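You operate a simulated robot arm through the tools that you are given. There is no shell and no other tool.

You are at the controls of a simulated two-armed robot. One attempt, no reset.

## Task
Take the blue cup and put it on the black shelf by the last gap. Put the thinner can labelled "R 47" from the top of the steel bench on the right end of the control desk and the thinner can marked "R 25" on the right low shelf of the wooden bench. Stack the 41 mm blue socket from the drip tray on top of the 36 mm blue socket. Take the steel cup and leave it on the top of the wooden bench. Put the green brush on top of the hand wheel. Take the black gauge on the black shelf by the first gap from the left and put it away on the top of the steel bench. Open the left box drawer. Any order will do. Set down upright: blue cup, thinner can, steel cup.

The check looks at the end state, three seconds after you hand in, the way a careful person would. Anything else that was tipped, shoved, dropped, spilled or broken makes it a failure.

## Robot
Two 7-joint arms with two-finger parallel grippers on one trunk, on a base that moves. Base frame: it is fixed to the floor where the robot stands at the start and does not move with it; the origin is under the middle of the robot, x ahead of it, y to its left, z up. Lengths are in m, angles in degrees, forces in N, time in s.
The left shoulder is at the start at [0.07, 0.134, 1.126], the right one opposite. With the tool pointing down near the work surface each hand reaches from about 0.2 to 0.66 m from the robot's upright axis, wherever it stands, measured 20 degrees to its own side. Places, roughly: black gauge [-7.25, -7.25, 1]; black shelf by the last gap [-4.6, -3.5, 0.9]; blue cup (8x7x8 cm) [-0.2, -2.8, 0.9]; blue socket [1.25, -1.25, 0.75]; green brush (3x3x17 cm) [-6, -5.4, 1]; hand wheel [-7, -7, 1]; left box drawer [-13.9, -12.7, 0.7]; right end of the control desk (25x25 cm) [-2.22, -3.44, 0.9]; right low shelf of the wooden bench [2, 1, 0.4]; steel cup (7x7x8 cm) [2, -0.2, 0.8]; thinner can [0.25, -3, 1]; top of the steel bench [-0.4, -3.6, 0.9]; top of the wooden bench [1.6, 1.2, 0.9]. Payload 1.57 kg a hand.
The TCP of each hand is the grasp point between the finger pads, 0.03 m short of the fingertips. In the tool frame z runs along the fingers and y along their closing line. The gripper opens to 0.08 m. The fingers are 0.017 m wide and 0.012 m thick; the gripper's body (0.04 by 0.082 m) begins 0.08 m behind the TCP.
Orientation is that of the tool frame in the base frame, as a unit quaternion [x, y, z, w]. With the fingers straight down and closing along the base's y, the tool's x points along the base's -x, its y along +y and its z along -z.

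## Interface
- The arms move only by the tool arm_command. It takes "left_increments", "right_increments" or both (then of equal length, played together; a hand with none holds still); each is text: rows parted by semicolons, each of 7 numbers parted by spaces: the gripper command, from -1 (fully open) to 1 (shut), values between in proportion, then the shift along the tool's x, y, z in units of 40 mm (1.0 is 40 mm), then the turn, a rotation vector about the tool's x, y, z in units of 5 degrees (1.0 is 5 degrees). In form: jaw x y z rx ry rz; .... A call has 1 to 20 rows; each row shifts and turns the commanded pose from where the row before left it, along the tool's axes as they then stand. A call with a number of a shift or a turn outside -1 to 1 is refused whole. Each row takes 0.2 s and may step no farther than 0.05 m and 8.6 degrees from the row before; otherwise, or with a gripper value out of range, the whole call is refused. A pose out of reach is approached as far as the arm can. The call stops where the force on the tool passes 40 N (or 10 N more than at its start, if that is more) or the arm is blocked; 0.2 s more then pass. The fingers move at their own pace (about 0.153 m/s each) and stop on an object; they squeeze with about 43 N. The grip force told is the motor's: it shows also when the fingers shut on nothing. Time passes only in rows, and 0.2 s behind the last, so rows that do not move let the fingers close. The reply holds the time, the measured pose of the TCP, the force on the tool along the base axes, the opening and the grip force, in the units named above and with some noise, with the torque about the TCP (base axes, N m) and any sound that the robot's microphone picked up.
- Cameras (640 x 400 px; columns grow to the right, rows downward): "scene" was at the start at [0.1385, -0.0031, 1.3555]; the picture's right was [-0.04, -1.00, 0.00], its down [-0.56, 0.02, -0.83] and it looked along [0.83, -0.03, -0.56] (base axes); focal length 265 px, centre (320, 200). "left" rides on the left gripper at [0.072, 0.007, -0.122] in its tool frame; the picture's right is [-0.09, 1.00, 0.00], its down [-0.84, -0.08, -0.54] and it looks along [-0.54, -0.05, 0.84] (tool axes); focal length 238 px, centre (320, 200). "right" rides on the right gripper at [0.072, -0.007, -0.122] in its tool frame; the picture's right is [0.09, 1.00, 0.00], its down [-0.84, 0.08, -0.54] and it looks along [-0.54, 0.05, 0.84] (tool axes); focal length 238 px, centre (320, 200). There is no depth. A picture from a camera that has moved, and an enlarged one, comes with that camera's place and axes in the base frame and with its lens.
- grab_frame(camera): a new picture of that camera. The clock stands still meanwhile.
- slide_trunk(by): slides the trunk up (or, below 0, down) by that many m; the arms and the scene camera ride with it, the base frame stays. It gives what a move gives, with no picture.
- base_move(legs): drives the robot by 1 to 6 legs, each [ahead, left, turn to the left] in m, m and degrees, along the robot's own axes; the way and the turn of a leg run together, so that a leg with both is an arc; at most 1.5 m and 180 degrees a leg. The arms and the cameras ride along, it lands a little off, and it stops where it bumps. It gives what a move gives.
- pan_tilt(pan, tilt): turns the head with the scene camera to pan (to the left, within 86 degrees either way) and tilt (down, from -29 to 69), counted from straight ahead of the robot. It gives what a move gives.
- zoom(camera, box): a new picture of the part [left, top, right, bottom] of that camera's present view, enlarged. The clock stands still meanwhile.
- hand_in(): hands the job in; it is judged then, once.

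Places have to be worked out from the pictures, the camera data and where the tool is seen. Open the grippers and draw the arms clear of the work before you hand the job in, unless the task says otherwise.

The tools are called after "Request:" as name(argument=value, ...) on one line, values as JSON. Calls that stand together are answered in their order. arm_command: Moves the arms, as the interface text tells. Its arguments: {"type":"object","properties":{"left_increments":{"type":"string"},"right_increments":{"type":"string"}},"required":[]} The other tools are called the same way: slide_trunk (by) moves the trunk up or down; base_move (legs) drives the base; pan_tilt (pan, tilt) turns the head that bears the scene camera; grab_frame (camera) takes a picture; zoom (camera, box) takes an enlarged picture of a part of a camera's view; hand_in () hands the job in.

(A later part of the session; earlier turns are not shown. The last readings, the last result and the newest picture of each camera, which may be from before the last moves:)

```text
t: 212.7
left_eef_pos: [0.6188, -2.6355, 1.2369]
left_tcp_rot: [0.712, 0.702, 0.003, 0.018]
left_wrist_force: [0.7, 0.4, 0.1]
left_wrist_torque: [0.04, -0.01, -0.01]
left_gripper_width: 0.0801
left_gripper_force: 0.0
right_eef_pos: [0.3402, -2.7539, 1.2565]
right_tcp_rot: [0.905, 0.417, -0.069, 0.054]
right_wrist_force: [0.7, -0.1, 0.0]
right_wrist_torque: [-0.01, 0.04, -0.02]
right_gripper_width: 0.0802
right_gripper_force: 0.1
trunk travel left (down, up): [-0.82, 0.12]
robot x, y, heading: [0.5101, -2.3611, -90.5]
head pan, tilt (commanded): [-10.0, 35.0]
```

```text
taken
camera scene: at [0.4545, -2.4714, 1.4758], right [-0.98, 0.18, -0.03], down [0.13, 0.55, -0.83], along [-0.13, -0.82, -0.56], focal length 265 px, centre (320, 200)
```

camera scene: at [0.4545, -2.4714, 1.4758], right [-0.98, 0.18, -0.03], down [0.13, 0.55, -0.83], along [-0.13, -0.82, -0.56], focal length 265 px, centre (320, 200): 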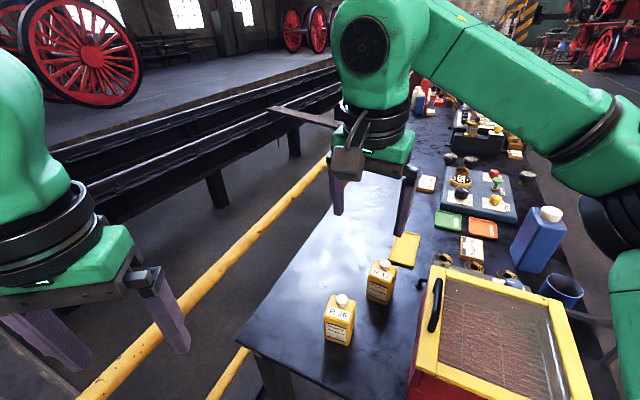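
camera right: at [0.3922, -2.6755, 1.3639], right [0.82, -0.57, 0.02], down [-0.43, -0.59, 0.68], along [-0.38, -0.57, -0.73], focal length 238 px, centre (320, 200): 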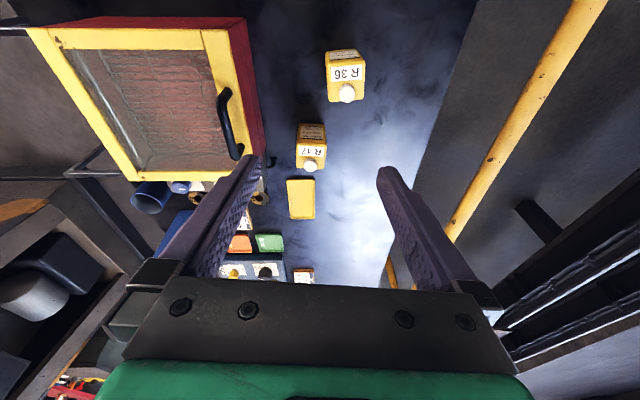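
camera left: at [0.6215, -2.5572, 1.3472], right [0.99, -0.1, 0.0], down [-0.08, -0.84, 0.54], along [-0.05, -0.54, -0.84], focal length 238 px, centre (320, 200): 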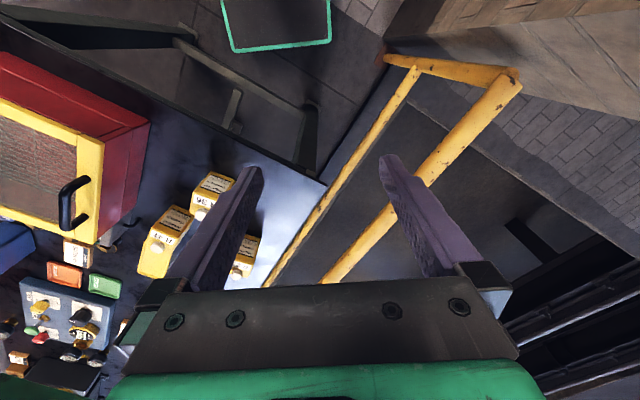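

The readings show the robot leaning ~2° (tool tilt and camera roll), so the base is probably riding up on something at the left. I back off to the earlier good spot (0.47,-2.33).

Request:
base_move(legs=[[-0.04, 0, 0], [0, -0.05, 0]])

Request:
grab_frame(camera="right")

```text
t: 214.1
left_eef_pos: [0.6047, -2.6151, 1.2262]
left_tcp_rot: [0.711, 0.703, -0.003, -0.001]
left_wrist_force: [1.1, -0.5, -0.3]
left_wrist_torque: [-0.02, 0.06, 0.0]
left_gripper_width: 0.0803
left_gripper_force: 0.1
right_eef_pos: [0.3307, -2.7349, 1.2538]
right_tcp_rot: [0.903, 0.419, -0.081, 0.039]
right_wrist_force: [0.6, 0.2, -0.6]
right_wrist_torque: [-0.02, 0.08, 0.02]
right_gripper_width: 0.08
right_gripper_force: 0.1
trunk travel left (down, up): [-0.82, 0.12]
robot x, y, heading: [0.4632, -2.3206, -90.5]
head pan, tilt (commanded): [-10.0, 35.0]
```

```text
taken
camera right: at [0.3846, -2.6588, 1.3607], right [0.82, -0.57, -0.01], down [-0.41, -0.6, 0.68], along [-0.4, -0.55, -0.73], focal length 238 px, centre (320, 200)
```

right: 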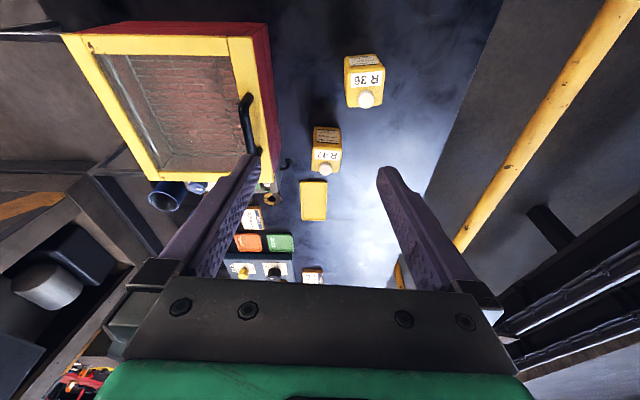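

Level again. I zoom on R47 from the right camera.

Request:
zoom(camera="right", box=[280, 105, 360, 205])

Request:
zoom(camera="scene", box=[310, 240, 430, 340])

```text
4.00 times, centred on (320, 155) of right
camera zoom: at [0.3846, -2.6588, 1.3607], right [0.82, -0.57, -0.01], down [-0.41, -0.6, 0.68], along [-0.4, -0.55, -0.73], focal length 953 px, centre (320, 380)
```

zoom: 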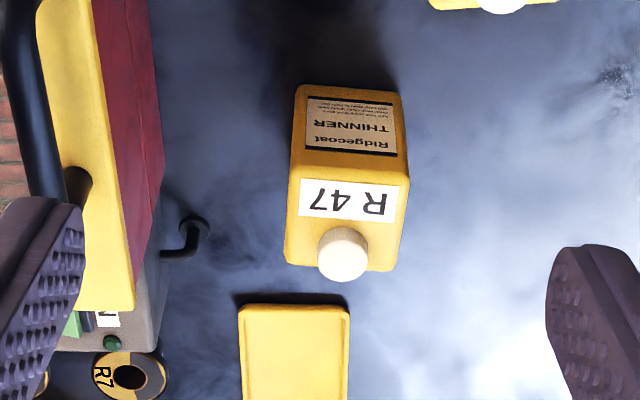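

```text
4.00 times, centred on (370, 290) of scene
camera zoom: at [0.4504, -2.4567, 1.4742], right [-0.98, 0.18, 0.0], down [0.1, 0.56, -0.82], along [-0.15, -0.81, -0.57], focal length 1062 px, centre (120, -160)
```

zoom: 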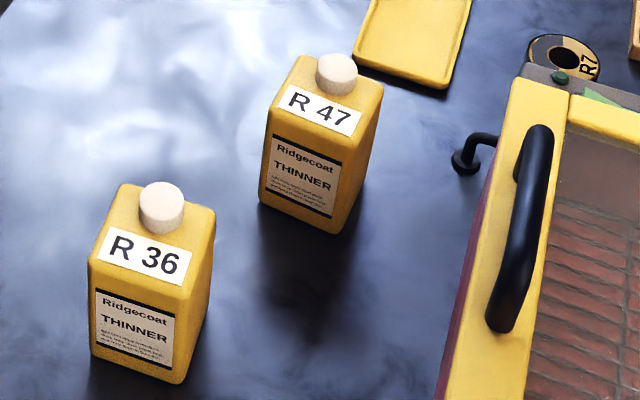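

R47 centre ≈ (0.231,-2.894) and the hand's yaw already matches its faces. I move above it, then descend partway and check.

Request:
arm_command(right_increments="-1 -0.9135 0.132 0.167 0 0 0; -1 -0.9135 0.132 0.167 0 0 0; -1 -0.9135 0.132 0.167 0 0 0; -1 -0.9135 0.132 0.167 0 0 0; -1 -0.9135 0.132 0.167 0 0 0; -1 0.17 0 0.95 0 0 0; -1 0.17 0 0.95 0 0 0; -1 0.17 0 0.95 0 0 0; -1 0 0 0 0 0 0")

Request:
grab_frame(camera="right")

Request:
grab_frame(camera="scene")

```text
t: 216.1
left_eef_pos: [0.6014, -2.616, 1.2264]
left_tcp_rot: [0.711, 0.703, -0.001, 0.001]
left_wrist_force: [-0.8, 0.1, 0.0]
left_wrist_torque: [0.03, 0.02, -0.01]
left_gripper_width: 0.0798
left_gripper_force: 0.1
right_eef_pos: [0.2268, -2.8936, 1.1372]
right_tcp_rot: [0.904, 0.419, -0.079, 0.04]
right_wrist_force: [0.4, 0.4, 0.8]
right_wrist_torque: [0.01, 0.0, -0.01]
right_gripper_width: 0.08
right_gripper_force: 0.1
trunk travel left (down, up): [-0.82, 0.12]
robot x, y, heading: [0.4601, -2.324, -90.7]
head pan, tilt (commanded): [-10.0, 35.0]
```

```text
taken
camera right: at [0.2804, -2.8179, 1.2437], right [0.82, -0.57, -0.01], down [-0.41, -0.6, 0.68], along [-0.4, -0.55, -0.73], focal length 238 px, centre (320, 200)
```

right: 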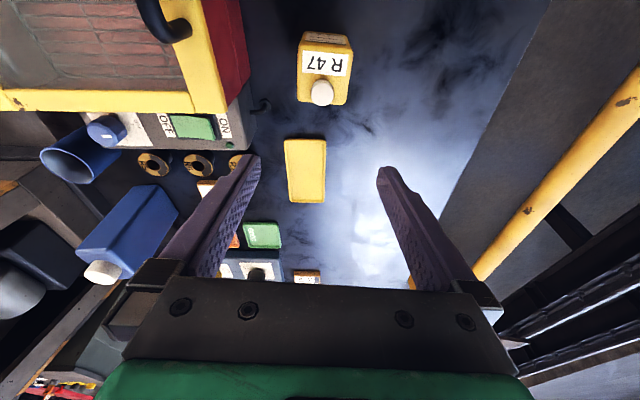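

```text
taken
camera scene: at [0.4444, -2.4569, 1.4742], right [-0.98, 0.18, 0.0], down [0.1, 0.56, -0.82], along [-0.15, -0.81, -0.57], focal length 265 px, centre (320, 200)
```

scene: 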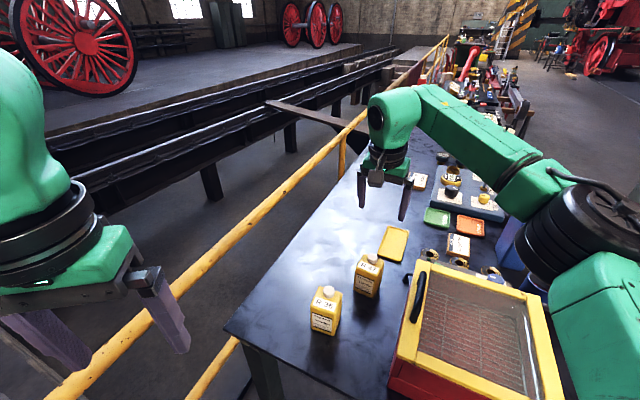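

Aligned within ~2 mm laterally. I descend to z≈0.912 and close on R47.

Request:
arm_command(right_increments="-1 0.25 0.03 0.9 0 0 0; -1 0.168 0 0.921 0 0 0; -1 0.168 0 0.921 0 0 0; -1 0.168 0 0.921 0 0 0; -1 0.168 0 0.921 0 0 0; -1 0.168 0 0.921 0 0 0; -1 0 0 0 0 0 0")

Request:
grab_frame(camera="right")

Request:
zoom(camera="scene", box=[280, 180, 480, 340])

```text
t: 217.7
left_eef_pos: [0.6005, -2.6161, 1.2267]
left_tcp_rot: [0.711, 0.703, -0.001, 0.001]
left_wrist_force: [0.2, -0.3, -0.2]
left_wrist_torque: [-0.02, 0.01, 0.0]
left_gripper_width: 0.0799
left_gripper_force: 0.2
right_eef_pos: [0.2301, -2.8907, 0.9122]
right_tcp_rot: [0.904, 0.419, -0.079, 0.04]
right_wrist_force: [0.6, 0.7, 0.0]
right_wrist_torque: [0.04, 0.02, 0.01]
right_gripper_width: 0.0799
right_gripper_force: 0.1
trunk travel left (down, up): [-0.82, 0.12]
robot x, y, heading: [0.4614, -2.3229, -90.8]
head pan, tilt (commanded): [-10.0, 35.0]
```

```text
taken
camera right: at [0.2841, -2.8168, 1.019], right [0.82, -0.57, -0.01], down [-0.41, -0.6, 0.68], along [-0.4, -0.55, -0.73], focal length 238 px, centre (320, 200)
```

right: 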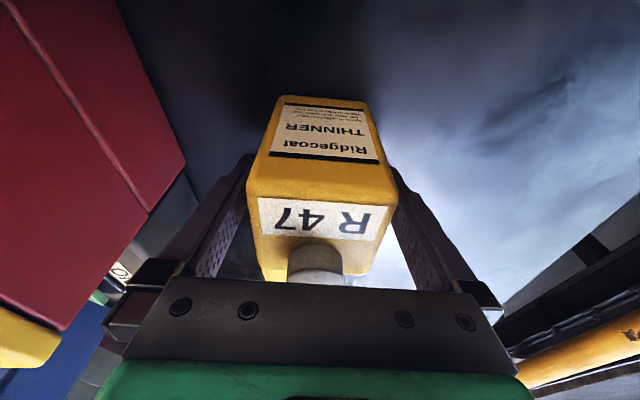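

```text
2.50 times, centred on (380, 260) of scene
camera zoom: at [0.4441, -2.457, 1.4742], right [-0.98, 0.18, 0.0], down [0.11, 0.56, -0.82], along [-0.15, -0.81, -0.57], focal length 664 px, centre (170, 50)
```

zoom: 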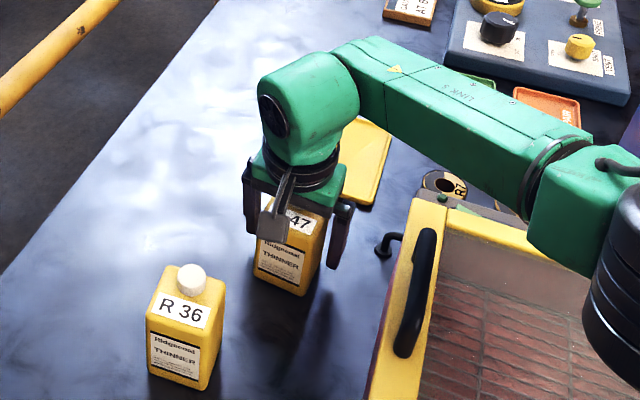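

Fingers straddle the can. I close and lift.

Request:
arm_command(right_increments="1 0 0 0 0 0 0; 1 0 0 0 0 0 0; 1 0 0 0 0 0 0; 1 -0.05 0 -0.3 0 0 0; 1 -0.1 0 -0.6 0 0 0; 1 -0.168 0 -0.921 0 0 0; 1 -0.168 0 -0.921 0 0 0; 1 -0.168 0 -0.921 0 0 0; 1 -0.168 0 -0.921 0 0 0; 1 -0.168 0 -0.921 0 0 0; 1 -0.168 0 -0.921 0 0 0; 1 -0.168 0 -0.921 0 0 0; 1 0 0 0 0 0 0")

Request:
grab_frame(camera="scene")

Request:
grab_frame(camera="right")

```text
t: 220.5
left_eef_pos: [0.6006, -2.6176, 1.2267]
left_tcp_rot: [0.711, 0.704, -0.001, 0.0]
left_wrist_force: [0.4, 0.2, 0.1]
left_wrist_torque: [0.03, 0.0, -0.05]
left_gripper_width: 0.0798
left_gripper_force: 0.0
right_eef_pos: [0.2274, -2.8917, 1.2111]
right_tcp_rot: [0.904, 0.419, -0.078, 0.039]
right_wrist_force: [1.0, -1.0, -3.5]
right_wrist_torque: [-0.05, 0.01, -0.01]
right_gripper_width: 0.0601
right_gripper_force: 42.9
trunk travel left (down, up): [-0.82, 0.12]
robot x, y, heading: [0.4632, -2.3199, -90.4]
head pan, tilt (commanded): [-10.0, 35.0]
```

```text
taken
camera scene: at [0.4436, -2.4582, 1.4741], right [-0.98, 0.18, 0.0], down [0.11, 0.56, -0.82], along [-0.15, -0.8, -0.57], focal length 265 px, centre (320, 200)
```

scene: 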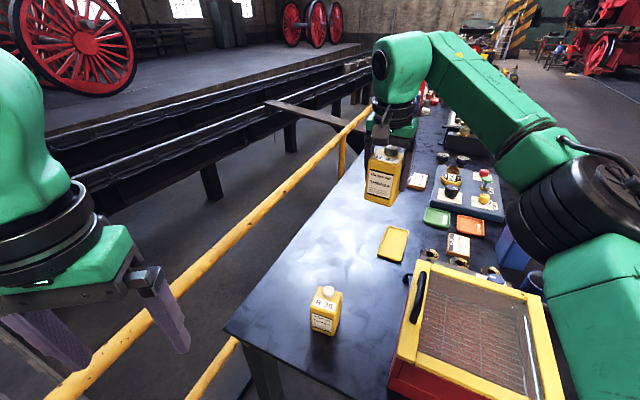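

```text
taken
camera right: at [0.2822, -2.8164, 1.3185], right [0.82, -0.57, -0.01], down [-0.41, -0.6, 0.68], along [-0.4, -0.55, -0.73], focal length 238 px, centre (320, 200)
```

right: 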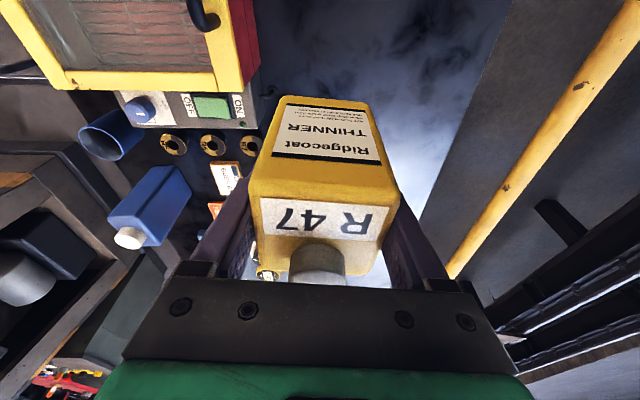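

R47 is in the right hand. I retract it, back away from the bench end and drive round to the aisle side to view the blue cup.

Request:
arm_command(right_increments="1 0.756 -0.5315 -0.337 0 0 0; 1 0.756 -0.5315 -0.337 0 0 0; 1 0.756 -0.5315 -0.337 0 0 0; 1 0.756 -0.5315 -0.337 0 0 0; 1 0.756 -0.5315 -0.337 0 0 0; 1 0 0 0 0 0 0")

Request:
base_move(legs=[[-0.35, 0, 0], [0, -1.2, 0], [0, 0, 53]])

Request:
pan_tilt(pan=-20, tilt=30)

Request:
grab_frame(camera="scene")

```text
t: 221.9
left_eef_pos: [0.6005, -2.6166, 1.2259]
left_tcp_rot: [0.71, 0.704, 0.0, 0.001]
left_wrist_force: [-1.0, 0.6, 1.2]
left_wrist_torque: [0.01, 0.01, 0.01]
left_gripper_width: 0.0802
left_gripper_force: 0.1
right_eef_pos: [0.25, -2.7008, 1.2496]
right_tcp_rot: [0.904, 0.419, -0.077, 0.039]
right_wrist_force: [0.6, -0.3, -3.3]
right_wrist_torque: [0.01, 0.0, 0.02]
right_gripper_width: 0.06
right_gripper_force: 42.5
trunk travel left (down, up): [-0.82, 0.12]
robot x, y, heading: [0.4598, -2.3217, -90.7]
head pan, tilt (commanded): [-10.0, 35.0]
```

```text
t: 232.2
left_eef_pos: [-0.4144, -2.0265, 1.2258]
left_tcp_rot: [0.321, 0.947, -0.001, 0.001]
left_wrist_force: [0.0, -0.3, -0.3]
left_wrist_torque: [-0.02, -0.03, -0.01]
left_gripper_width: 0.08
left_gripper_force: 0.0
right_eef_pos: [-0.5568, -2.3576, 1.2491]
right_tcp_rot: [0.62, 0.78, -0.052, 0.071]
right_wrist_force: [-0.6, 0.3, -2.5]
right_wrist_torque: [-0.03, 0.0, 0.03]
right_gripper_width: 0.0597
right_gripper_force: 43.1
trunk travel left (down, up): [-0.82, 0.12]
robot x, y, heading: [-0.7369, -1.961, -37.2]
head pan, tilt (commanded): [-10.0, 35.0]
```

```text
t: 232.9
left_eef_pos: [-0.4135, -2.0261, 1.2254]
left_tcp_rot: [0.321, 0.947, -0.001, 0.001]
left_wrist_force: [0.4, -0.3, 0.3]
left_wrist_torque: [-0.02, -0.01, -0.01]
left_gripper_width: 0.08
left_gripper_force: 0.0
right_eef_pos: [-0.5562, -2.3572, 1.2497]
right_tcp_rot: [0.619, 0.78, -0.052, 0.07]
right_wrist_force: [-0.1, -1.0, -2.9]
right_wrist_torque: [-0.02, -0.04, 0.02]
right_gripper_width: 0.0599
right_gripper_force: 43.2
trunk travel left (down, up): [-0.82, 0.12]
robot x, y, heading: [-0.734, -1.9625, -37.2]
head pan, tilt (commanded): [-20.0, 30.0]
```

```text
taken
camera scene: at [-0.6458, -2.0682, 1.4819], right [-0.84, -0.54, 0.0], down [-0.27, 0.42, -0.87], along [0.47, -0.73, -0.5], focal length 265 px, centre (320, 200)
```

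scene: 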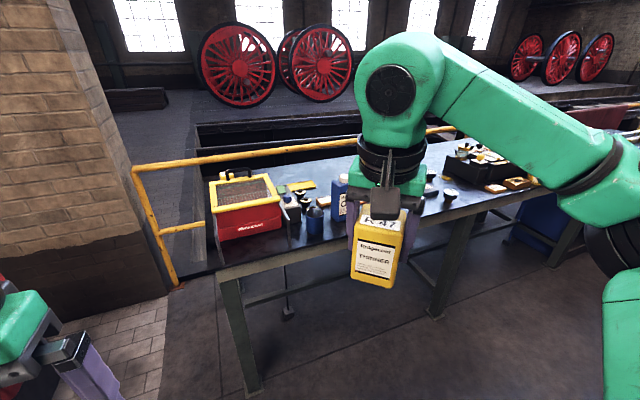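

I move along the aisle to stand opposite the blue cup.

Request:
base_move(legs=[[0, -0.43, 0], [0.25, 0, 0]])

Request:
pan_tilt(pan=10, tilt=35)

Request:
grab_frame(camera="scene")

Request:
grab_frame(camera="left")

```text
t: 237.0
left_eef_pos: [-0.4826, -2.5202, 1.2266]
left_tcp_rot: [0.323, 0.946, -0.001, 0.003]
left_wrist_force: [-0.6, -0.2, 0.9]
left_wrist_torque: [0.02, -0.01, -0.02]
left_gripper_width: 0.0799
left_gripper_force: 0.1
right_eef_pos: [-0.6272, -2.8517, 1.2493]
right_tcp_rot: [0.622, 0.778, -0.053, 0.072]
right_wrist_force: [-0.5, -0.2, -2.7]
right_wrist_torque: [-0.03, -0.03, 0.02]
right_gripper_width: 0.06
right_gripper_force: 43.2
trunk travel left (down, up): [-0.82, 0.12]
robot x, y, heading: [-0.7977, -2.4555, -37.4]
head pan, tilt (commanded): [-20.0, 30.0]
```

```text
t: 237.9
left_eef_pos: [-0.4811, -2.5217, 1.2263]
left_tcp_rot: [0.322, 0.947, -0.001, 0.001]
left_wrist_force: [-0.4, 0.2, -0.1]
left_wrist_torque: [0.02, -0.03, 0.0]
left_gripper_width: 0.0801
left_gripper_force: 0.0
right_eef_pos: [-0.6254, -2.8522, 1.2507]
right_tcp_rot: [0.622, 0.778, -0.054, 0.07]
right_wrist_force: [0.1, 0.3, -3.5]
right_wrist_torque: [-0.03, -0.01, -0.01]
right_gripper_width: 0.0597
right_gripper_force: 42.7
trunk travel left (down, up): [-0.82, 0.12]
robot x, y, heading: [-0.8041, -2.453, -37.5]
head pan, tilt (commanded): [10.0, 35.0]
```

```text
taken
camera scene: at [-0.6838, -2.5274, 1.4741], right [-0.46, -0.89, 0.0], down [-0.51, 0.27, -0.82], along [0.73, -0.38, -0.57], focal length 265 px, centre (320, 200)
```

scene: 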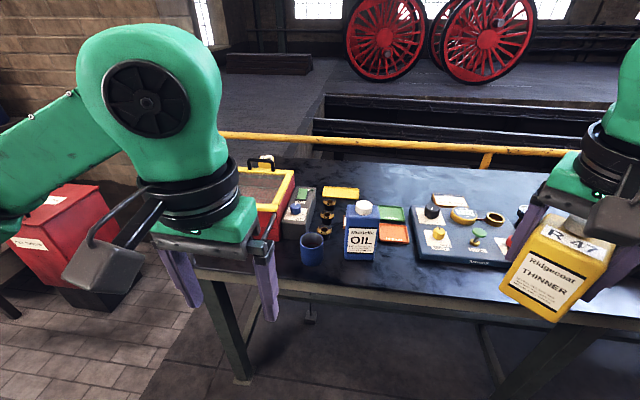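

```text
taken
camera left: at [-0.5342, -2.4722, 1.347], right [0.68, 0.73, 0.0], down [0.61, -0.57, 0.54], along [0.4, -0.37, -0.84], focal length 238 px, centre (320, 200)
```

left: 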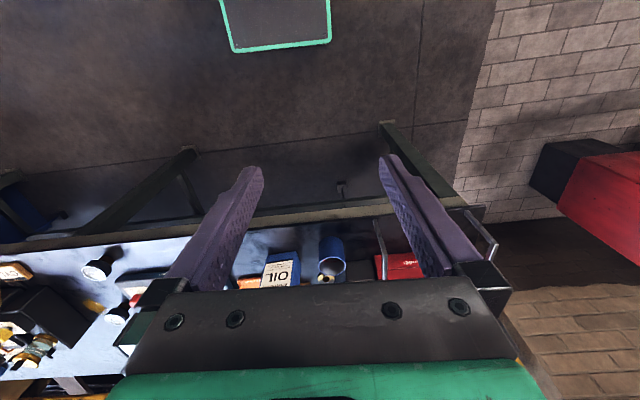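

Request:
zoom(camera="scene", box=[250, 170, 410, 290])

Request:
zoom(camera="left", box=[240, 190, 500, 300])

```text
3.33 times, centred on (330, 230) of scene
camera zoom: at [-0.6838, -2.5274, 1.4741], right [-0.46, -0.89, 0.0], down [-0.51, 0.27, -0.82], along [0.73, -0.38, -0.57], focal length 885 px, centre (287, 100)
```

zoom: 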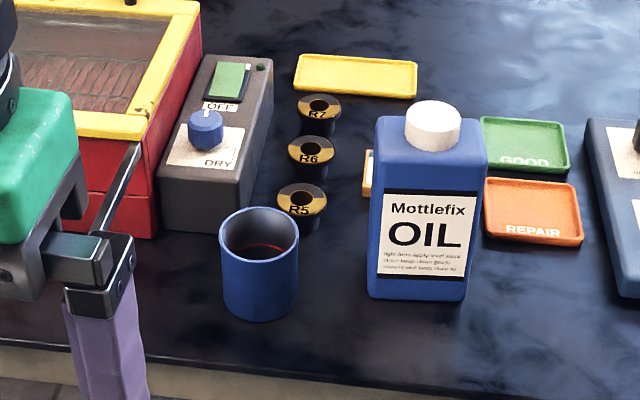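

```text
2.46 times, centred on (370, 245) of left
camera zoom: at [-0.5342, -2.4722, 1.347], right [0.68, 0.73, 0.0], down [0.61, -0.57, 0.54], along [0.4, -0.37, -0.84], focal length 587 px, centre (197, 89)
```

zoom: 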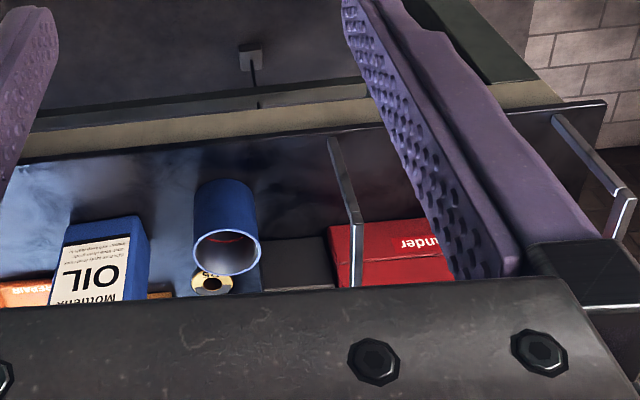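

I zoom closer on the cup to see its rim, any handle, and contents.

Request:
zoom(camera="scene", box=[295, 215, 335, 255])

Request:
zoom(camera="left", box=[305, 225, 365, 285])

```text
10.00 times, centred on (315, 235) of scene
camera zoom: at [-0.6838, -2.5274, 1.4741], right [-0.46, -0.89, 0.0], down [-0.51, 0.27, -0.82], along [0.73, -0.38, -0.57], focal length 2654 px, centre (370, -150)
```

zoom: 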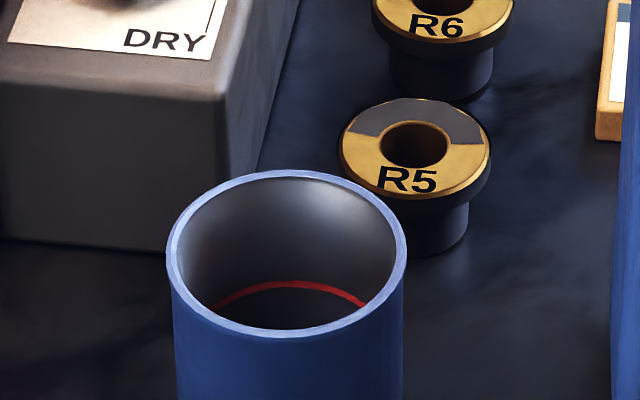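

```text
6.67 times, centred on (335, 255) of left
camera zoom: at [-0.5342, -2.4722, 1.347], right [0.68, 0.73, 0.0], down [0.61, -0.57, 0.54], along [0.4, -0.37, -0.84], focal length 1589 px, centre (220, -167)
```

zoom: 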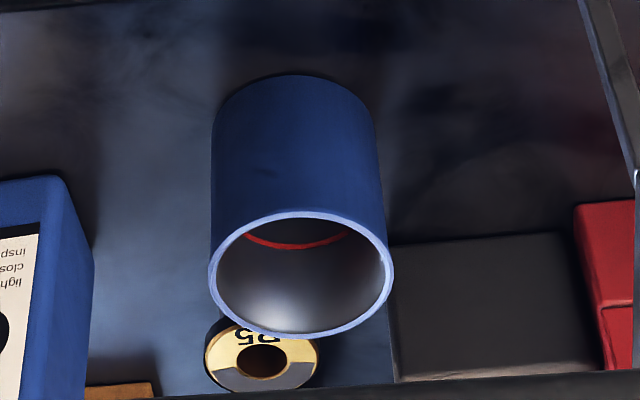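

The cup is a plain 7.0 cm cylinder, rim centre ≈ (-0.175,-2.765,0.937), with a red inner mark; I'll grip it from outside, upright. I edge 0.19 m ahead.

Request:
base_move(legs=[[0.19, 0, 0]])

Request:
grab_frame(camera="scene")

Request:
grab_frame(camera="left")

```text
t: 239.5
left_eef_pos: [-0.3342, -2.6347, 1.2274]
left_tcp_rot: [0.322, 0.947, -0.001, 0.003]
left_wrist_force: [-0.6, 0.8, 0.6]
left_wrist_torque: [0.0, -0.06, 0.0]
left_gripper_width: 0.08
left_gripper_force: 0.0
right_eef_pos: [-0.479, -2.9655, 1.2526]
right_tcp_rot: [0.621, 0.778, -0.053, 0.071]
right_wrist_force: [-0.6, 0.3, -2.3]
right_wrist_torque: [0.0, -0.04, 0.0]
right_gripper_width: 0.0599
right_gripper_force: 42.3
trunk travel left (down, up): [-0.82, 0.12]
robot x, y, heading: [-0.653, -2.5703, -37.4]
head pan, tilt (commanded): [10.0, 35.0]
```

```text
taken
camera scene: at [-0.5372, -2.6398, 1.4746], right [-0.46, -0.89, 0.0], down [-0.51, 0.26, -0.82], along [0.73, -0.38, -0.57], focal length 265 px, centre (320, 200)
```

scene: 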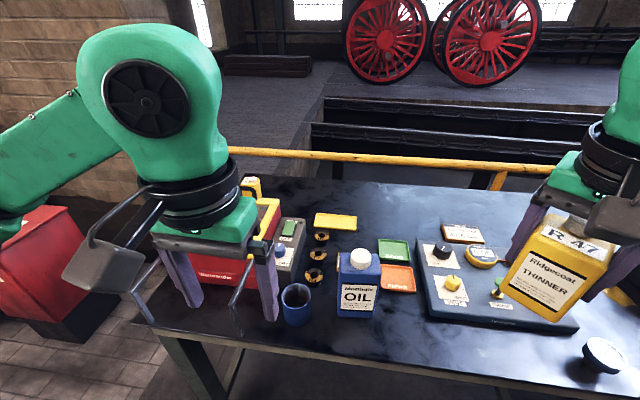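

```text
taken
camera left: at [-0.3873, -2.5848, 1.3479], right [0.68, 0.73, 0.0], down [0.61, -0.57, 0.55], along [0.4, -0.37, -0.84], focal length 238 px, centre (320, 200)
```

left: 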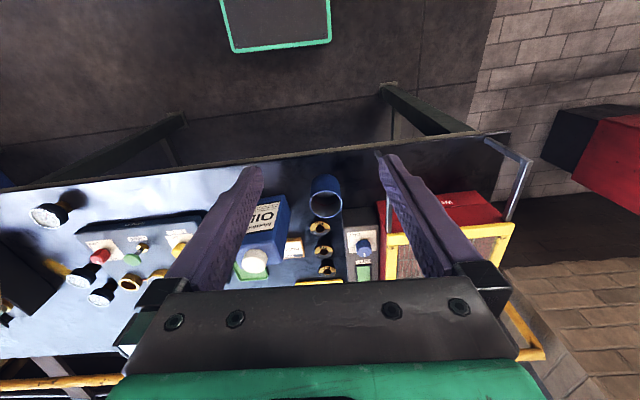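

I zoom the left camera for a fresh fix on the cup's rim.

Request:
zoom(camera="left", box=[290, 165, 360, 230])

Request:
zoom(camera="scene", box=[270, 270, 330, 330])

```text
6.15 times, centred on (325, 198) of left
camera zoom: at [-0.3873, -2.5848, 1.3479], right [0.68, 0.73, 0.0], down [0.61, -0.57, 0.55], along [0.4, -0.37, -0.84], focal length 1467 px, centre (289, 215)
```

zoom: 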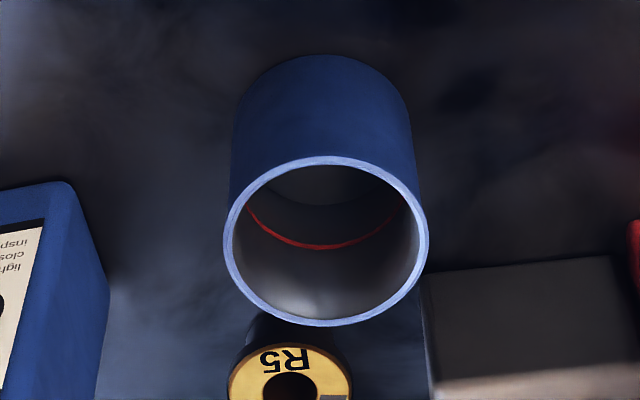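

```text
6.67 times, centred on (300, 300) of scene
camera zoom: at [-0.5372, -2.6398, 1.4746], right [-0.46, -0.89, 0.0], down [-0.51, 0.26, -0.82], along [0.73, -0.38, -0.57], focal length 1770 px, centre (453, -467)
```

zoom: 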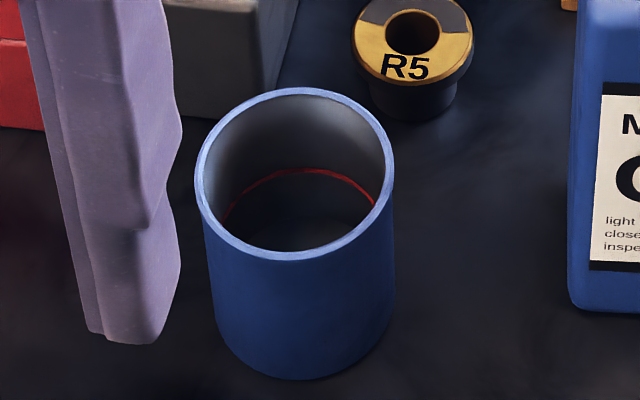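

Cup centre ≈ (-0.1765,-2.764). I bring the left hand over it to z≈1.03 and check alignment.

Request:
arm_command(left_increments="-1 -0.85 -0.0267 0.4 0 0 0; -1 -0.85 -0.0267 0.4 0 0 0; -1 -0.85 -0.0267 0.4 0 0 0; -1 -0.85 -0.0267 0.4 0 0 0; -1 -0.85 -0.0267 0.4 0 0 0; -1 -0.85 -0.0267 0.4 0 0 0; -1 0 0 0.9 0 0 0; -1 0 0 0.9 0 0 0; -1 0 0 0.7 0 0 0; -1 0 0 0 0 0 0")

Request:
grab_frame(camera="left")

Request:
grab_frame(camera="scene")

```text
t: 241.7
left_eef_pos: [-0.1749, -2.767, 1.0315]
left_tcp_rot: [0.323, 0.947, -0.001, 0.002]
left_wrist_force: [0.3, -0.4, 0.5]
left_wrist_torque: [-0.03, -0.01, 0.03]
left_gripper_width: 0.0799
left_gripper_force: 0.1
right_eef_pos: [-0.4749, -2.9672, 1.251]
right_tcp_rot: [0.621, 0.779, -0.053, 0.071]
right_wrist_force: [-0.2, -1.4, -3.3]
right_wrist_torque: [-0.03, -0.02, 0.0]
right_gripper_width: 0.0599
right_gripper_force: 42.7
trunk travel left (down, up): [-0.82, 0.12]
robot x, y, heading: [-0.6516, -2.5738, -37.6]
head pan, tilt (commanded): [10.0, 35.0]
```

```text
taken
camera left: at [-0.2274, -2.717, 1.1521], right [0.68, 0.73, 0.0], down [0.61, -0.57, 0.54], along [0.4, -0.37, -0.84], focal length 238 px, centre (320, 200)
```

left: 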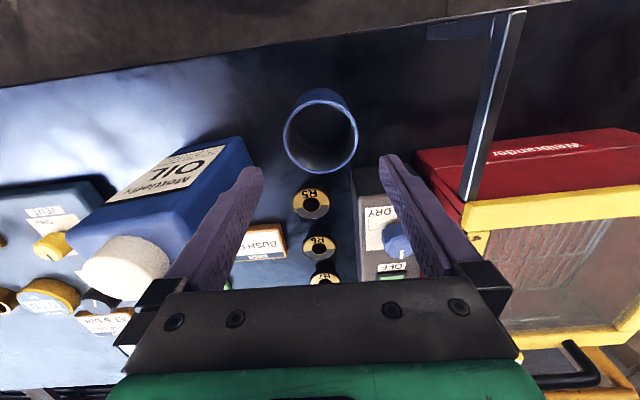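

```text
taken
camera scene: at [-0.5338, -2.6424, 1.4741], right [-0.46, -0.89, 0.0], down [-0.51, 0.27, -0.82], along [0.73, -0.38, -0.57], focal length 265 px, centre (320, 200)
```

scene: 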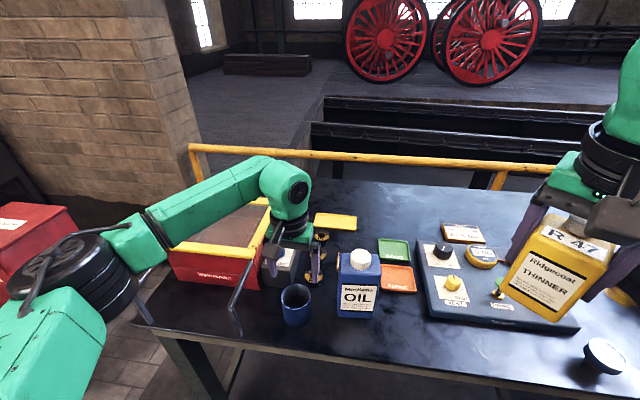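

I zoom for precise centring before descending (only 5 mm clearance per side).

Request:
zoom(camera="left", box=[260, 70, 380, 190])

Request:
slide_trunk(by=0.1)

```text
3.33 times, centred on (320, 130) of left
camera zoom: at [-0.2274, -2.717, 1.1521], right [0.68, 0.73, 0.0], down [0.61, -0.57, 0.54], along [0.4, -0.37, -0.84], focal length 794 px, centre (320, 433)
```

zoom: 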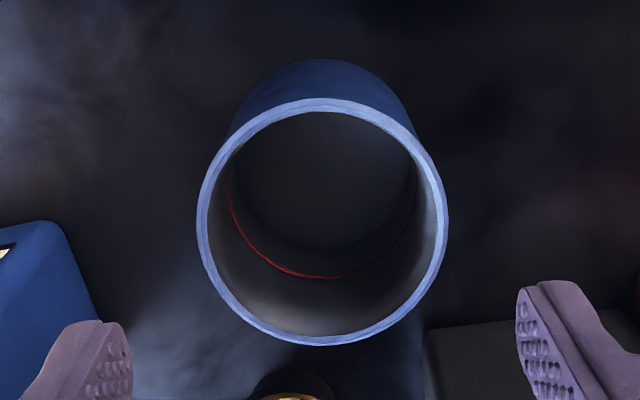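

```text
t: 243.0
left_eef_pos: [-0.173, -2.7675, 1.1314]
left_tcp_rot: [0.322, 0.947, -0.001, 0.002]
left_wrist_force: [-0.1, 0.1, -1.4]
left_wrist_torque: [-0.05, 0.01, 0.0]
left_gripper_width: 0.0801
left_gripper_force: 0.2
right_eef_pos: [-0.4753, -2.9663, 1.3507]
right_tcp_rot: [0.621, 0.779, -0.054, 0.07]
right_wrist_force: [0.4, 0.3, -3.7]
right_wrist_torque: [-0.05, -0.01, 0.01]
right_gripper_width: 0.0598
right_gripper_force: 43.2
trunk travel left (down, up): [-0.92, 0.02]
robot x, y, heading: [-0.6538, -2.571, -37.5]
head pan, tilt (commanded): [10.0, 35.0]
```

Centring error is ~2–3 mm; I correct it and descend to just above the rim.

Request:
arm_command(left_increments="-1 0.12 0.035 0.8 0 0 0; -1 0 0 0.9 0 0 0; -1 0 0 0.9 0 0 0; -1 0 0 0.9 0 0 0; -1 0 0 0.4 0 0 0; -1 0 0 0 0 0 0")

Request:
grab_frame(camera="left")

Request:
zoom(camera="scene", box=[200, 200, 400, 350])

```text
t: 244.4
left_eef_pos: [-0.1763, -2.7633, 0.9754]
left_tcp_rot: [0.322, 0.947, -0.001, 0.001]
left_wrist_force: [-0.1, -1.4, 0.8]
left_wrist_torque: [0.01, 0.02, 0.01]
left_gripper_width: 0.08
left_gripper_force: 0.1
right_eef_pos: [-0.4754, -2.9679, 1.3489]
right_tcp_rot: [0.622, 0.778, -0.053, 0.07]
right_wrist_force: [-0.3, -0.3, -3.1]
right_wrist_torque: [0.0, -0.04, 0.02]
right_gripper_width: 0.06
right_gripper_force: 43.3
trunk travel left (down, up): [-0.92, 0.02]
robot x, y, heading: [-0.6507, -2.5721, -37.6]
head pan, tilt (commanded): [10.0, 35.0]
```

```text
taken
camera left: at [-0.2299, -2.7134, 1.0956], right [0.68, 0.73, 0.0], down [0.61, -0.57, 0.54], along [0.4, -0.37, -0.84], focal length 238 px, centre (320, 200)
```

left: 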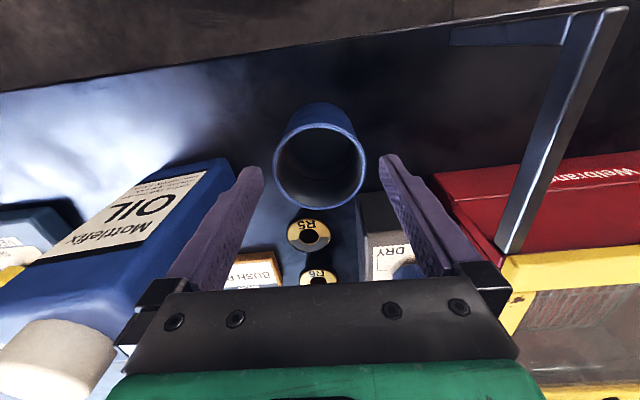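

```text
2.67 times, centred on (300, 275) of scene
camera zoom: at [-0.5337, -2.6426, 1.5741], right [-0.46, -0.89, 0.0], down [-0.51, 0.27, -0.82], along [0.73, -0.38, -0.57], focal length 708 px, centre (373, 0)
```

zoom: 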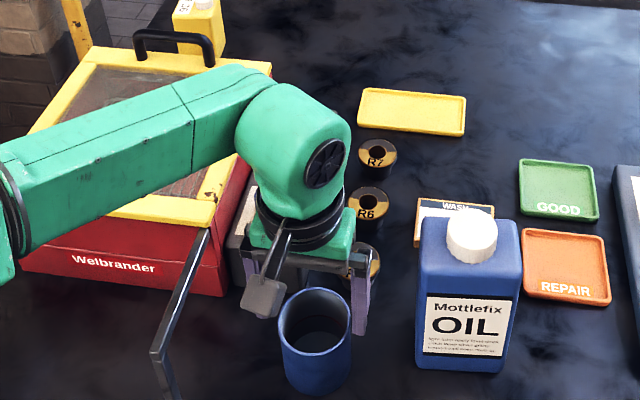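

Rim is within ~1.3 mm of centre. I descend to z≈0.90 slowly.

Request:
arm_command(left_increments="-1 0 -0.03 0.4 0 0 0; -1 0 0 0.5 0 0 0; -1 0 0 0.5 0 0 0; -1 0 0 0.45 0 0 0; -1 0 0 0 0 0 0")

Request:
grab_frame(camera="left")

```text
t: 245.6
left_eef_pos: [-0.177, -2.765, 0.9024]
left_tcp_rot: [0.322, 0.947, -0.001, 0.002]
left_wrist_force: [-0.3, -0.2, -0.1]
left_wrist_torque: [0.03, -0.01, -0.04]
left_gripper_width: 0.0799
left_gripper_force: 0.0
right_eef_pos: [-0.476, -2.9668, 1.3511]
right_tcp_rot: [0.621, 0.779, -0.053, 0.07]
right_wrist_force: [-0.3, 0.0, -2.2]
right_wrist_torque: [-0.01, 0.01, 0.0]
right_gripper_width: 0.0597
right_gripper_force: 42.4
trunk travel left (down, up): [-0.92, 0.02]
robot x, y, heading: [-0.6522, -2.5696, -37.2]
head pan, tilt (commanded): [10.0, 35.0]
```

```text
taken
camera left: at [-0.23, -2.7148, 1.0225], right [0.68, 0.73, 0.0], down [0.61, -0.57, 0.54], along [0.4, -0.37, -0.84], focal length 238 px, centre (320, 200)
```

left: 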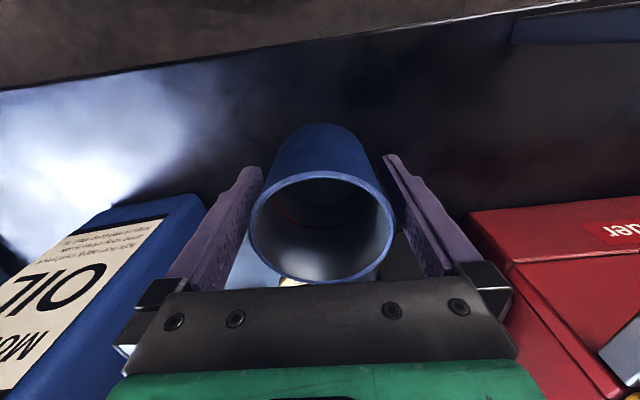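

The fingers straddle the cup with no contact. I close and lift it.

Request:
arm_command(left_increments="1 0 0 0 0 0 0; 1 0 0 0 0 0 0; 1 0 0 0 0 0 0")

Request:
arm_command(left_increments="1 0 0 -0.3 0 0 0; 1 0 0 -0.5 0 0 0; 1 0 0 -0.6 0 0 0; 1 0 0 -0.7 0 0 0; 1 0 0 -0.7 0 0 0; 1 0 0 -0.7 0 0 0; 1 0 0 -0.7 0 0 0; 1 0 0 -0.7 0 0 0; 1 0 0 0 0 0 0")

Request:
grab_frame(camera="scene")

Request:
grab_frame(camera="left")

```text
t: 246.4
left_eef_pos: [-0.178, -2.7645, 0.9031]
left_tcp_rot: [0.323, 0.947, 0.0, 0.001]
left_wrist_force: [-0.8, 0.7, 0.8]
left_wrist_torque: [0.0, 0.01, -0.01]
left_gripper_width: 0.0672
left_gripper_force: 42.9
right_eef_pos: [-0.4756, -2.9672, 1.3498]
right_tcp_rot: [0.621, 0.779, -0.053, 0.071]
right_wrist_force: [-1.1, -1.1, -2.3]
right_wrist_torque: [-0.03, 0.0, -0.01]
right_gripper_width: 0.0597
right_gripper_force: 42.6
trunk travel left (down, up): [-0.92, 0.02]
robot x, y, heading: [-0.6532, -2.5721, -37.7]
head pan, tilt (commanded): [10.0, 35.0]
```

```text
t: 248.4
left_eef_pos: [-0.1769, -2.765, 1.0971]
left_tcp_rot: [0.322, 0.947, -0.001, 0.001]
left_wrist_force: [0.2, -0.1, -1.2]
left_wrist_torque: [0.0, 0.02, 0.0]
left_gripper_width: 0.0673
left_gripper_force: 43.3
right_eef_pos: [-0.4755, -2.9684, 1.3494]
right_tcp_rot: [0.621, 0.779, -0.053, 0.07]
right_wrist_force: [-0.5, 0.2, -2.6]
right_wrist_torque: [-0.03, -0.01, -0.01]
right_gripper_width: 0.0599
right_gripper_force: 42.8
trunk travel left (down, up): [-0.92, 0.02]
robot x, y, heading: [-0.6481, -2.5719, -37.6]
head pan, tilt (commanded): [10.0, 35.0]
```

```text
taken
camera scene: at [-0.5333, -2.6427, 1.5741], right [-0.46, -0.89, 0.0], down [-0.51, 0.27, -0.82], along [0.73, -0.38, -0.57], focal length 265 px, centre (320, 200)
```

scene: 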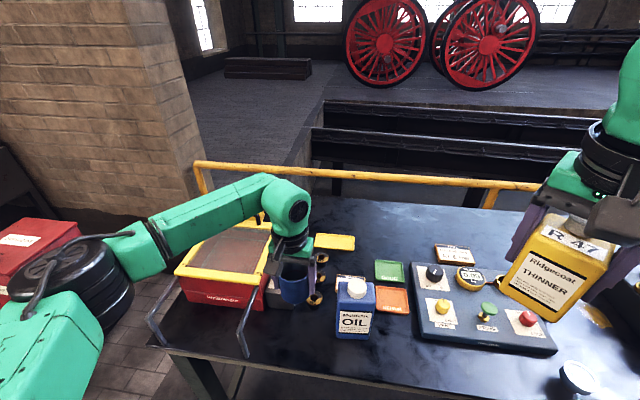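

```text
taken
camera left: at [-0.2307, -2.7147, 1.2182], right [0.68, 0.73, 0.0], down [0.61, -0.57, 0.54], along [0.4, -0.37, -0.84], focal length 238 px, centre (320, 200)
```

left: 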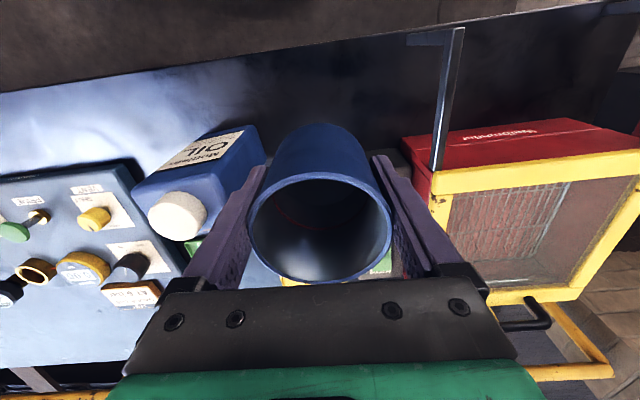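

The blue cup is held. I raise it, draw it back, and back the base into the aisle, then turn to look down the aisle toward the control desk.

Request:
arm_command(left_increments="1 0 0 -0.8 0 0 0; 1 0 0 -0.8 0 0 0; 1 0 0 -0.8 0 0 0; 1 0.5 0 -0.6 0 0 0; 1 0.8 0 0 0 0 0; 1 0.8 0 0 0 0 0; 1 0.8 0 0 0 0 0; 1 0.8 0 0 0 0 0; 1 0.5 0 0 0 0 0; 1 0 0 0 0 0 0")

Request:
base_move(legs=[[-0.15, 0, 0], [0, 0, -90]])

Request:
pan_tilt(pan=0, tilt=15)

Request:
grab_frame(camera="scene")

```text
t: 250.6
left_eef_pos: [-0.3114, -2.6619, 1.216]
left_tcp_rot: [0.322, 0.947, 0.0, 0.001]
left_wrist_force: [0.5, 0.4, -1.0]
left_wrist_torque: [0.03, 0.04, 0.0]
left_gripper_width: 0.0671
left_gripper_force: 42.4
right_eef_pos: [-0.475, -2.9674, 1.3497]
right_tcp_rot: [0.621, 0.778, -0.054, 0.072]
right_wrist_force: [-0.8, -0.6, -3.0]
right_wrist_torque: [-0.04, -0.01, 0.01]
right_gripper_width: 0.0596
right_gripper_force: 43.5
trunk travel left (down, up): [-0.92, 0.02]
robot x, y, heading: [-0.6482, -2.5705, -37.2]
head pan, tilt (commanded): [10.0, 35.0]
```

```text
t: 255.8
left_eef_pos: [-0.8592, -2.8204, 1.2156]
left_tcp_rot: [0.897, 0.442, -0.002, 0.001]
left_wrist_force: [0.6, -0.2, -0.8]
left_wrist_torque: [0.01, 0.01, 0.04]
left_gripper_width: 0.0672
left_gripper_force: 43.0
right_eef_pos: [-1.1678, -2.6565, 1.3504]
right_tcp_rot: [0.99, 0.111, -0.087, 0.012]
right_wrist_force: [1.1, 0.4, -2.5]
right_wrist_torque: [-0.03, 0.01, -0.02]
right_gripper_width: 0.0599
right_gripper_force: 43.2
trunk travel left (down, up): [-0.92, 0.02]
robot x, y, heading: [-0.7723, -2.4772, -127.4]
head pan, tilt (commanded): [10.0, 35.0]
```

```text
t: 256.6
left_eef_pos: [-0.861, -2.8203, 1.218]
left_tcp_rot: [0.897, 0.441, -0.002, 0.002]
left_wrist_force: [0.4, -0.5, -1.3]
left_wrist_torque: [0.01, 0.01, -0.03]
left_gripper_width: 0.0671
left_gripper_force: 43.0
right_eef_pos: [-1.1674, -2.6554, 1.3502]
right_tcp_rot: [0.99, 0.112, -0.087, 0.013]
right_wrist_force: [1.1, 0.5, -2.5]
right_wrist_torque: [0.01, -0.02, -0.01]
right_gripper_width: 0.0598
right_gripper_force: 42.6
trunk travel left (down, up): [-0.92, 0.02]
robot x, y, heading: [-0.7718, -2.4789, -127.8]
head pan, tilt (commanded): [0.0, 15.0]
```

```text
taken
camera scene: at [-0.8594, -2.5932, 1.606], right [-0.79, 0.61, 0.0], down [0.16, 0.21, -0.97], along [-0.59, -0.77, -0.26], focal length 265 px, centre (320, 200)
```

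scene: 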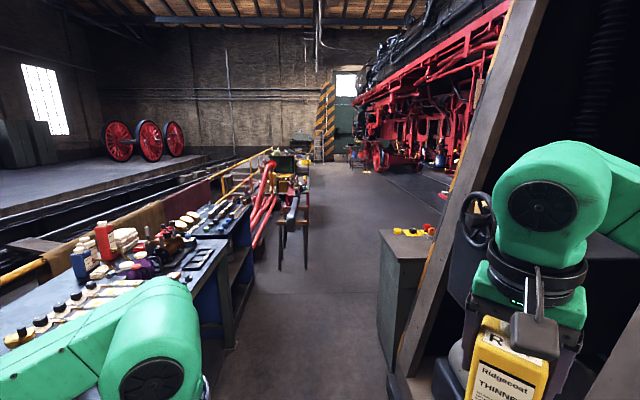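

I zoom on the grey desk at the right behind the pillar.

Request:
zoom(camera="scene", box=[360, 170, 520, 290])

Request:
zoom(camera="scene", box=[220, 130, 400, 260])

```text
3.33 times, centred on (440, 230) of scene
camera zoom: at [-0.8594, -2.5932, 1.606], right [-0.79, 0.61, 0.0], down [0.16, 0.21, -0.97], along [-0.59, -0.77, -0.26], focal length 885 px, centre (-80, 100)
```

zoom: 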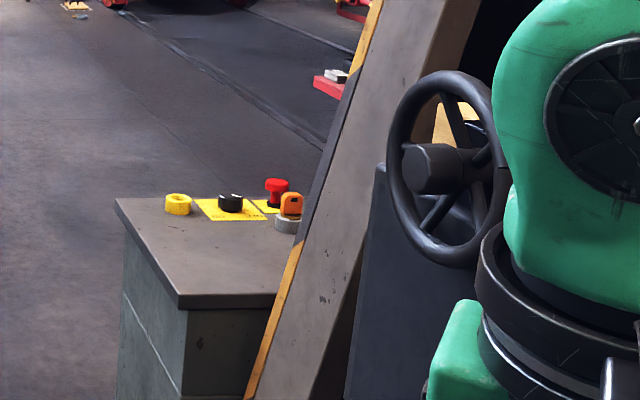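

```text
3.08 times, centred on (310, 195) of scene
camera zoom: at [-0.8594, -2.5932, 1.606], right [-0.79, 0.61, 0.0], down [0.16, 0.21, -0.97], along [-0.59, -0.77, -0.26], focal length 817 px, centre (351, 215)
```

zoom: 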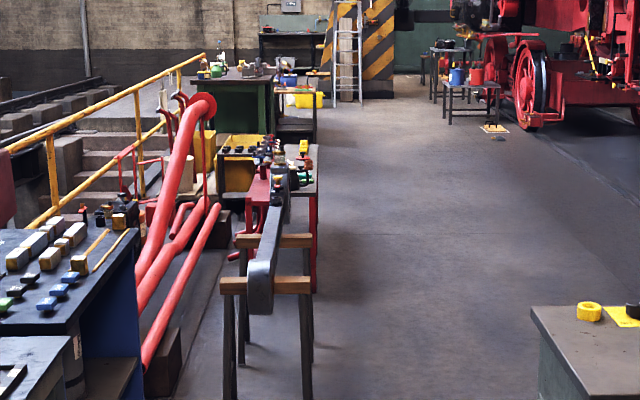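

The control desk stands to the right past the slanted plank, its free aisle-side corner around (-2.22,-3.44). I shift to the aisle's left and drive down it, stopping before the desk.

Request:
base_move(legs=[[0, 0.13, 0], [0.9, 0, 0.4]])

Request:
pan_tilt(pan=-45, tilt=25)

Request:
grab_frame(camera="scene")

```text
t: 262.3
left_eef_pos: [-1.3058, -3.6186, 1.2171]
left_tcp_rot: [0.896, 0.443, -0.001, 0.001]
left_wrist_force: [0.5, 0.5, -0.5]
left_wrist_torque: [0.02, 0.01, -0.01]
left_gripper_width: 0.0669
left_gripper_force: 43.4
right_eef_pos: [-1.6126, -3.4557, 1.3506]
right_tcp_rot: [0.989, 0.115, -0.087, 0.013]
right_wrist_force: [-0.2, 0.8, -3.7]
right_wrist_torque: [-0.04, 0.02, 0.0]
right_gripper_width: 0.0598
right_gripper_force: 43.1
trunk travel left (down, up): [-0.92, 0.02]
robot x, y, heading: [-1.2153, -3.278, -127.3]
head pan, tilt (commanded): [0.0, 15.0]
```

```text
t: 263.4
left_eef_pos: [-1.3066, -3.6185, 1.2166]
left_tcp_rot: [0.896, 0.444, -0.001, 0.001]
left_wrist_force: [0.5, -0.3, -2.1]
left_wrist_torque: [-0.01, -0.03, -0.05]
left_gripper_width: 0.0666
left_gripper_force: 43.2
right_eef_pos: [-1.6135, -3.4561, 1.3493]
right_tcp_rot: [0.99, 0.113, -0.087, 0.013]
right_wrist_force: [-0.2, -0.4, -3.2]
right_wrist_torque: [0.02, 0.02, 0.04]
right_gripper_width: 0.0597
right_gripper_force: 42.9
trunk travel left (down, up): [-0.92, 0.02]
robot x, y, heading: [-1.2186, -3.2747, -127.3]
head pan, tilt (commanded): [-45.0, 25.0]
```

```text
taken
camera scene: at [-1.3399, -3.3303, 1.5899], right [-0.14, 0.99, 0.0], down [0.42, 0.06, -0.91], along [-0.9, -0.12, -0.42], focal length 265 px, centre (320, 200)
```

scene: 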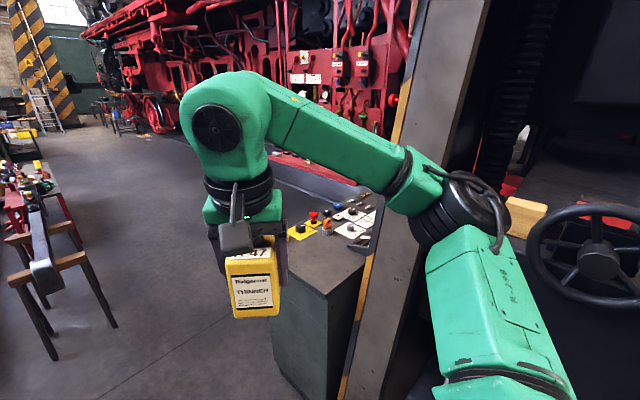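

I zoom on the desk surface to see the free space.

Request:
zoom(camera="scene", box=[270, 190, 400, 300])

```text
3.64 times, centred on (335, 245) of scene
camera zoom: at [-1.3399, -3.3303, 1.5899], right [-0.14, 0.99, 0.0], down [0.42, 0.06, -0.91], along [-0.9, -0.12, -0.42], focal length 965 px, centre (266, 36)
```

zoom: 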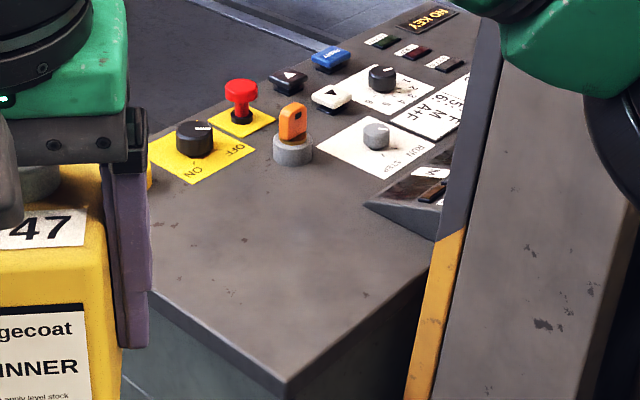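

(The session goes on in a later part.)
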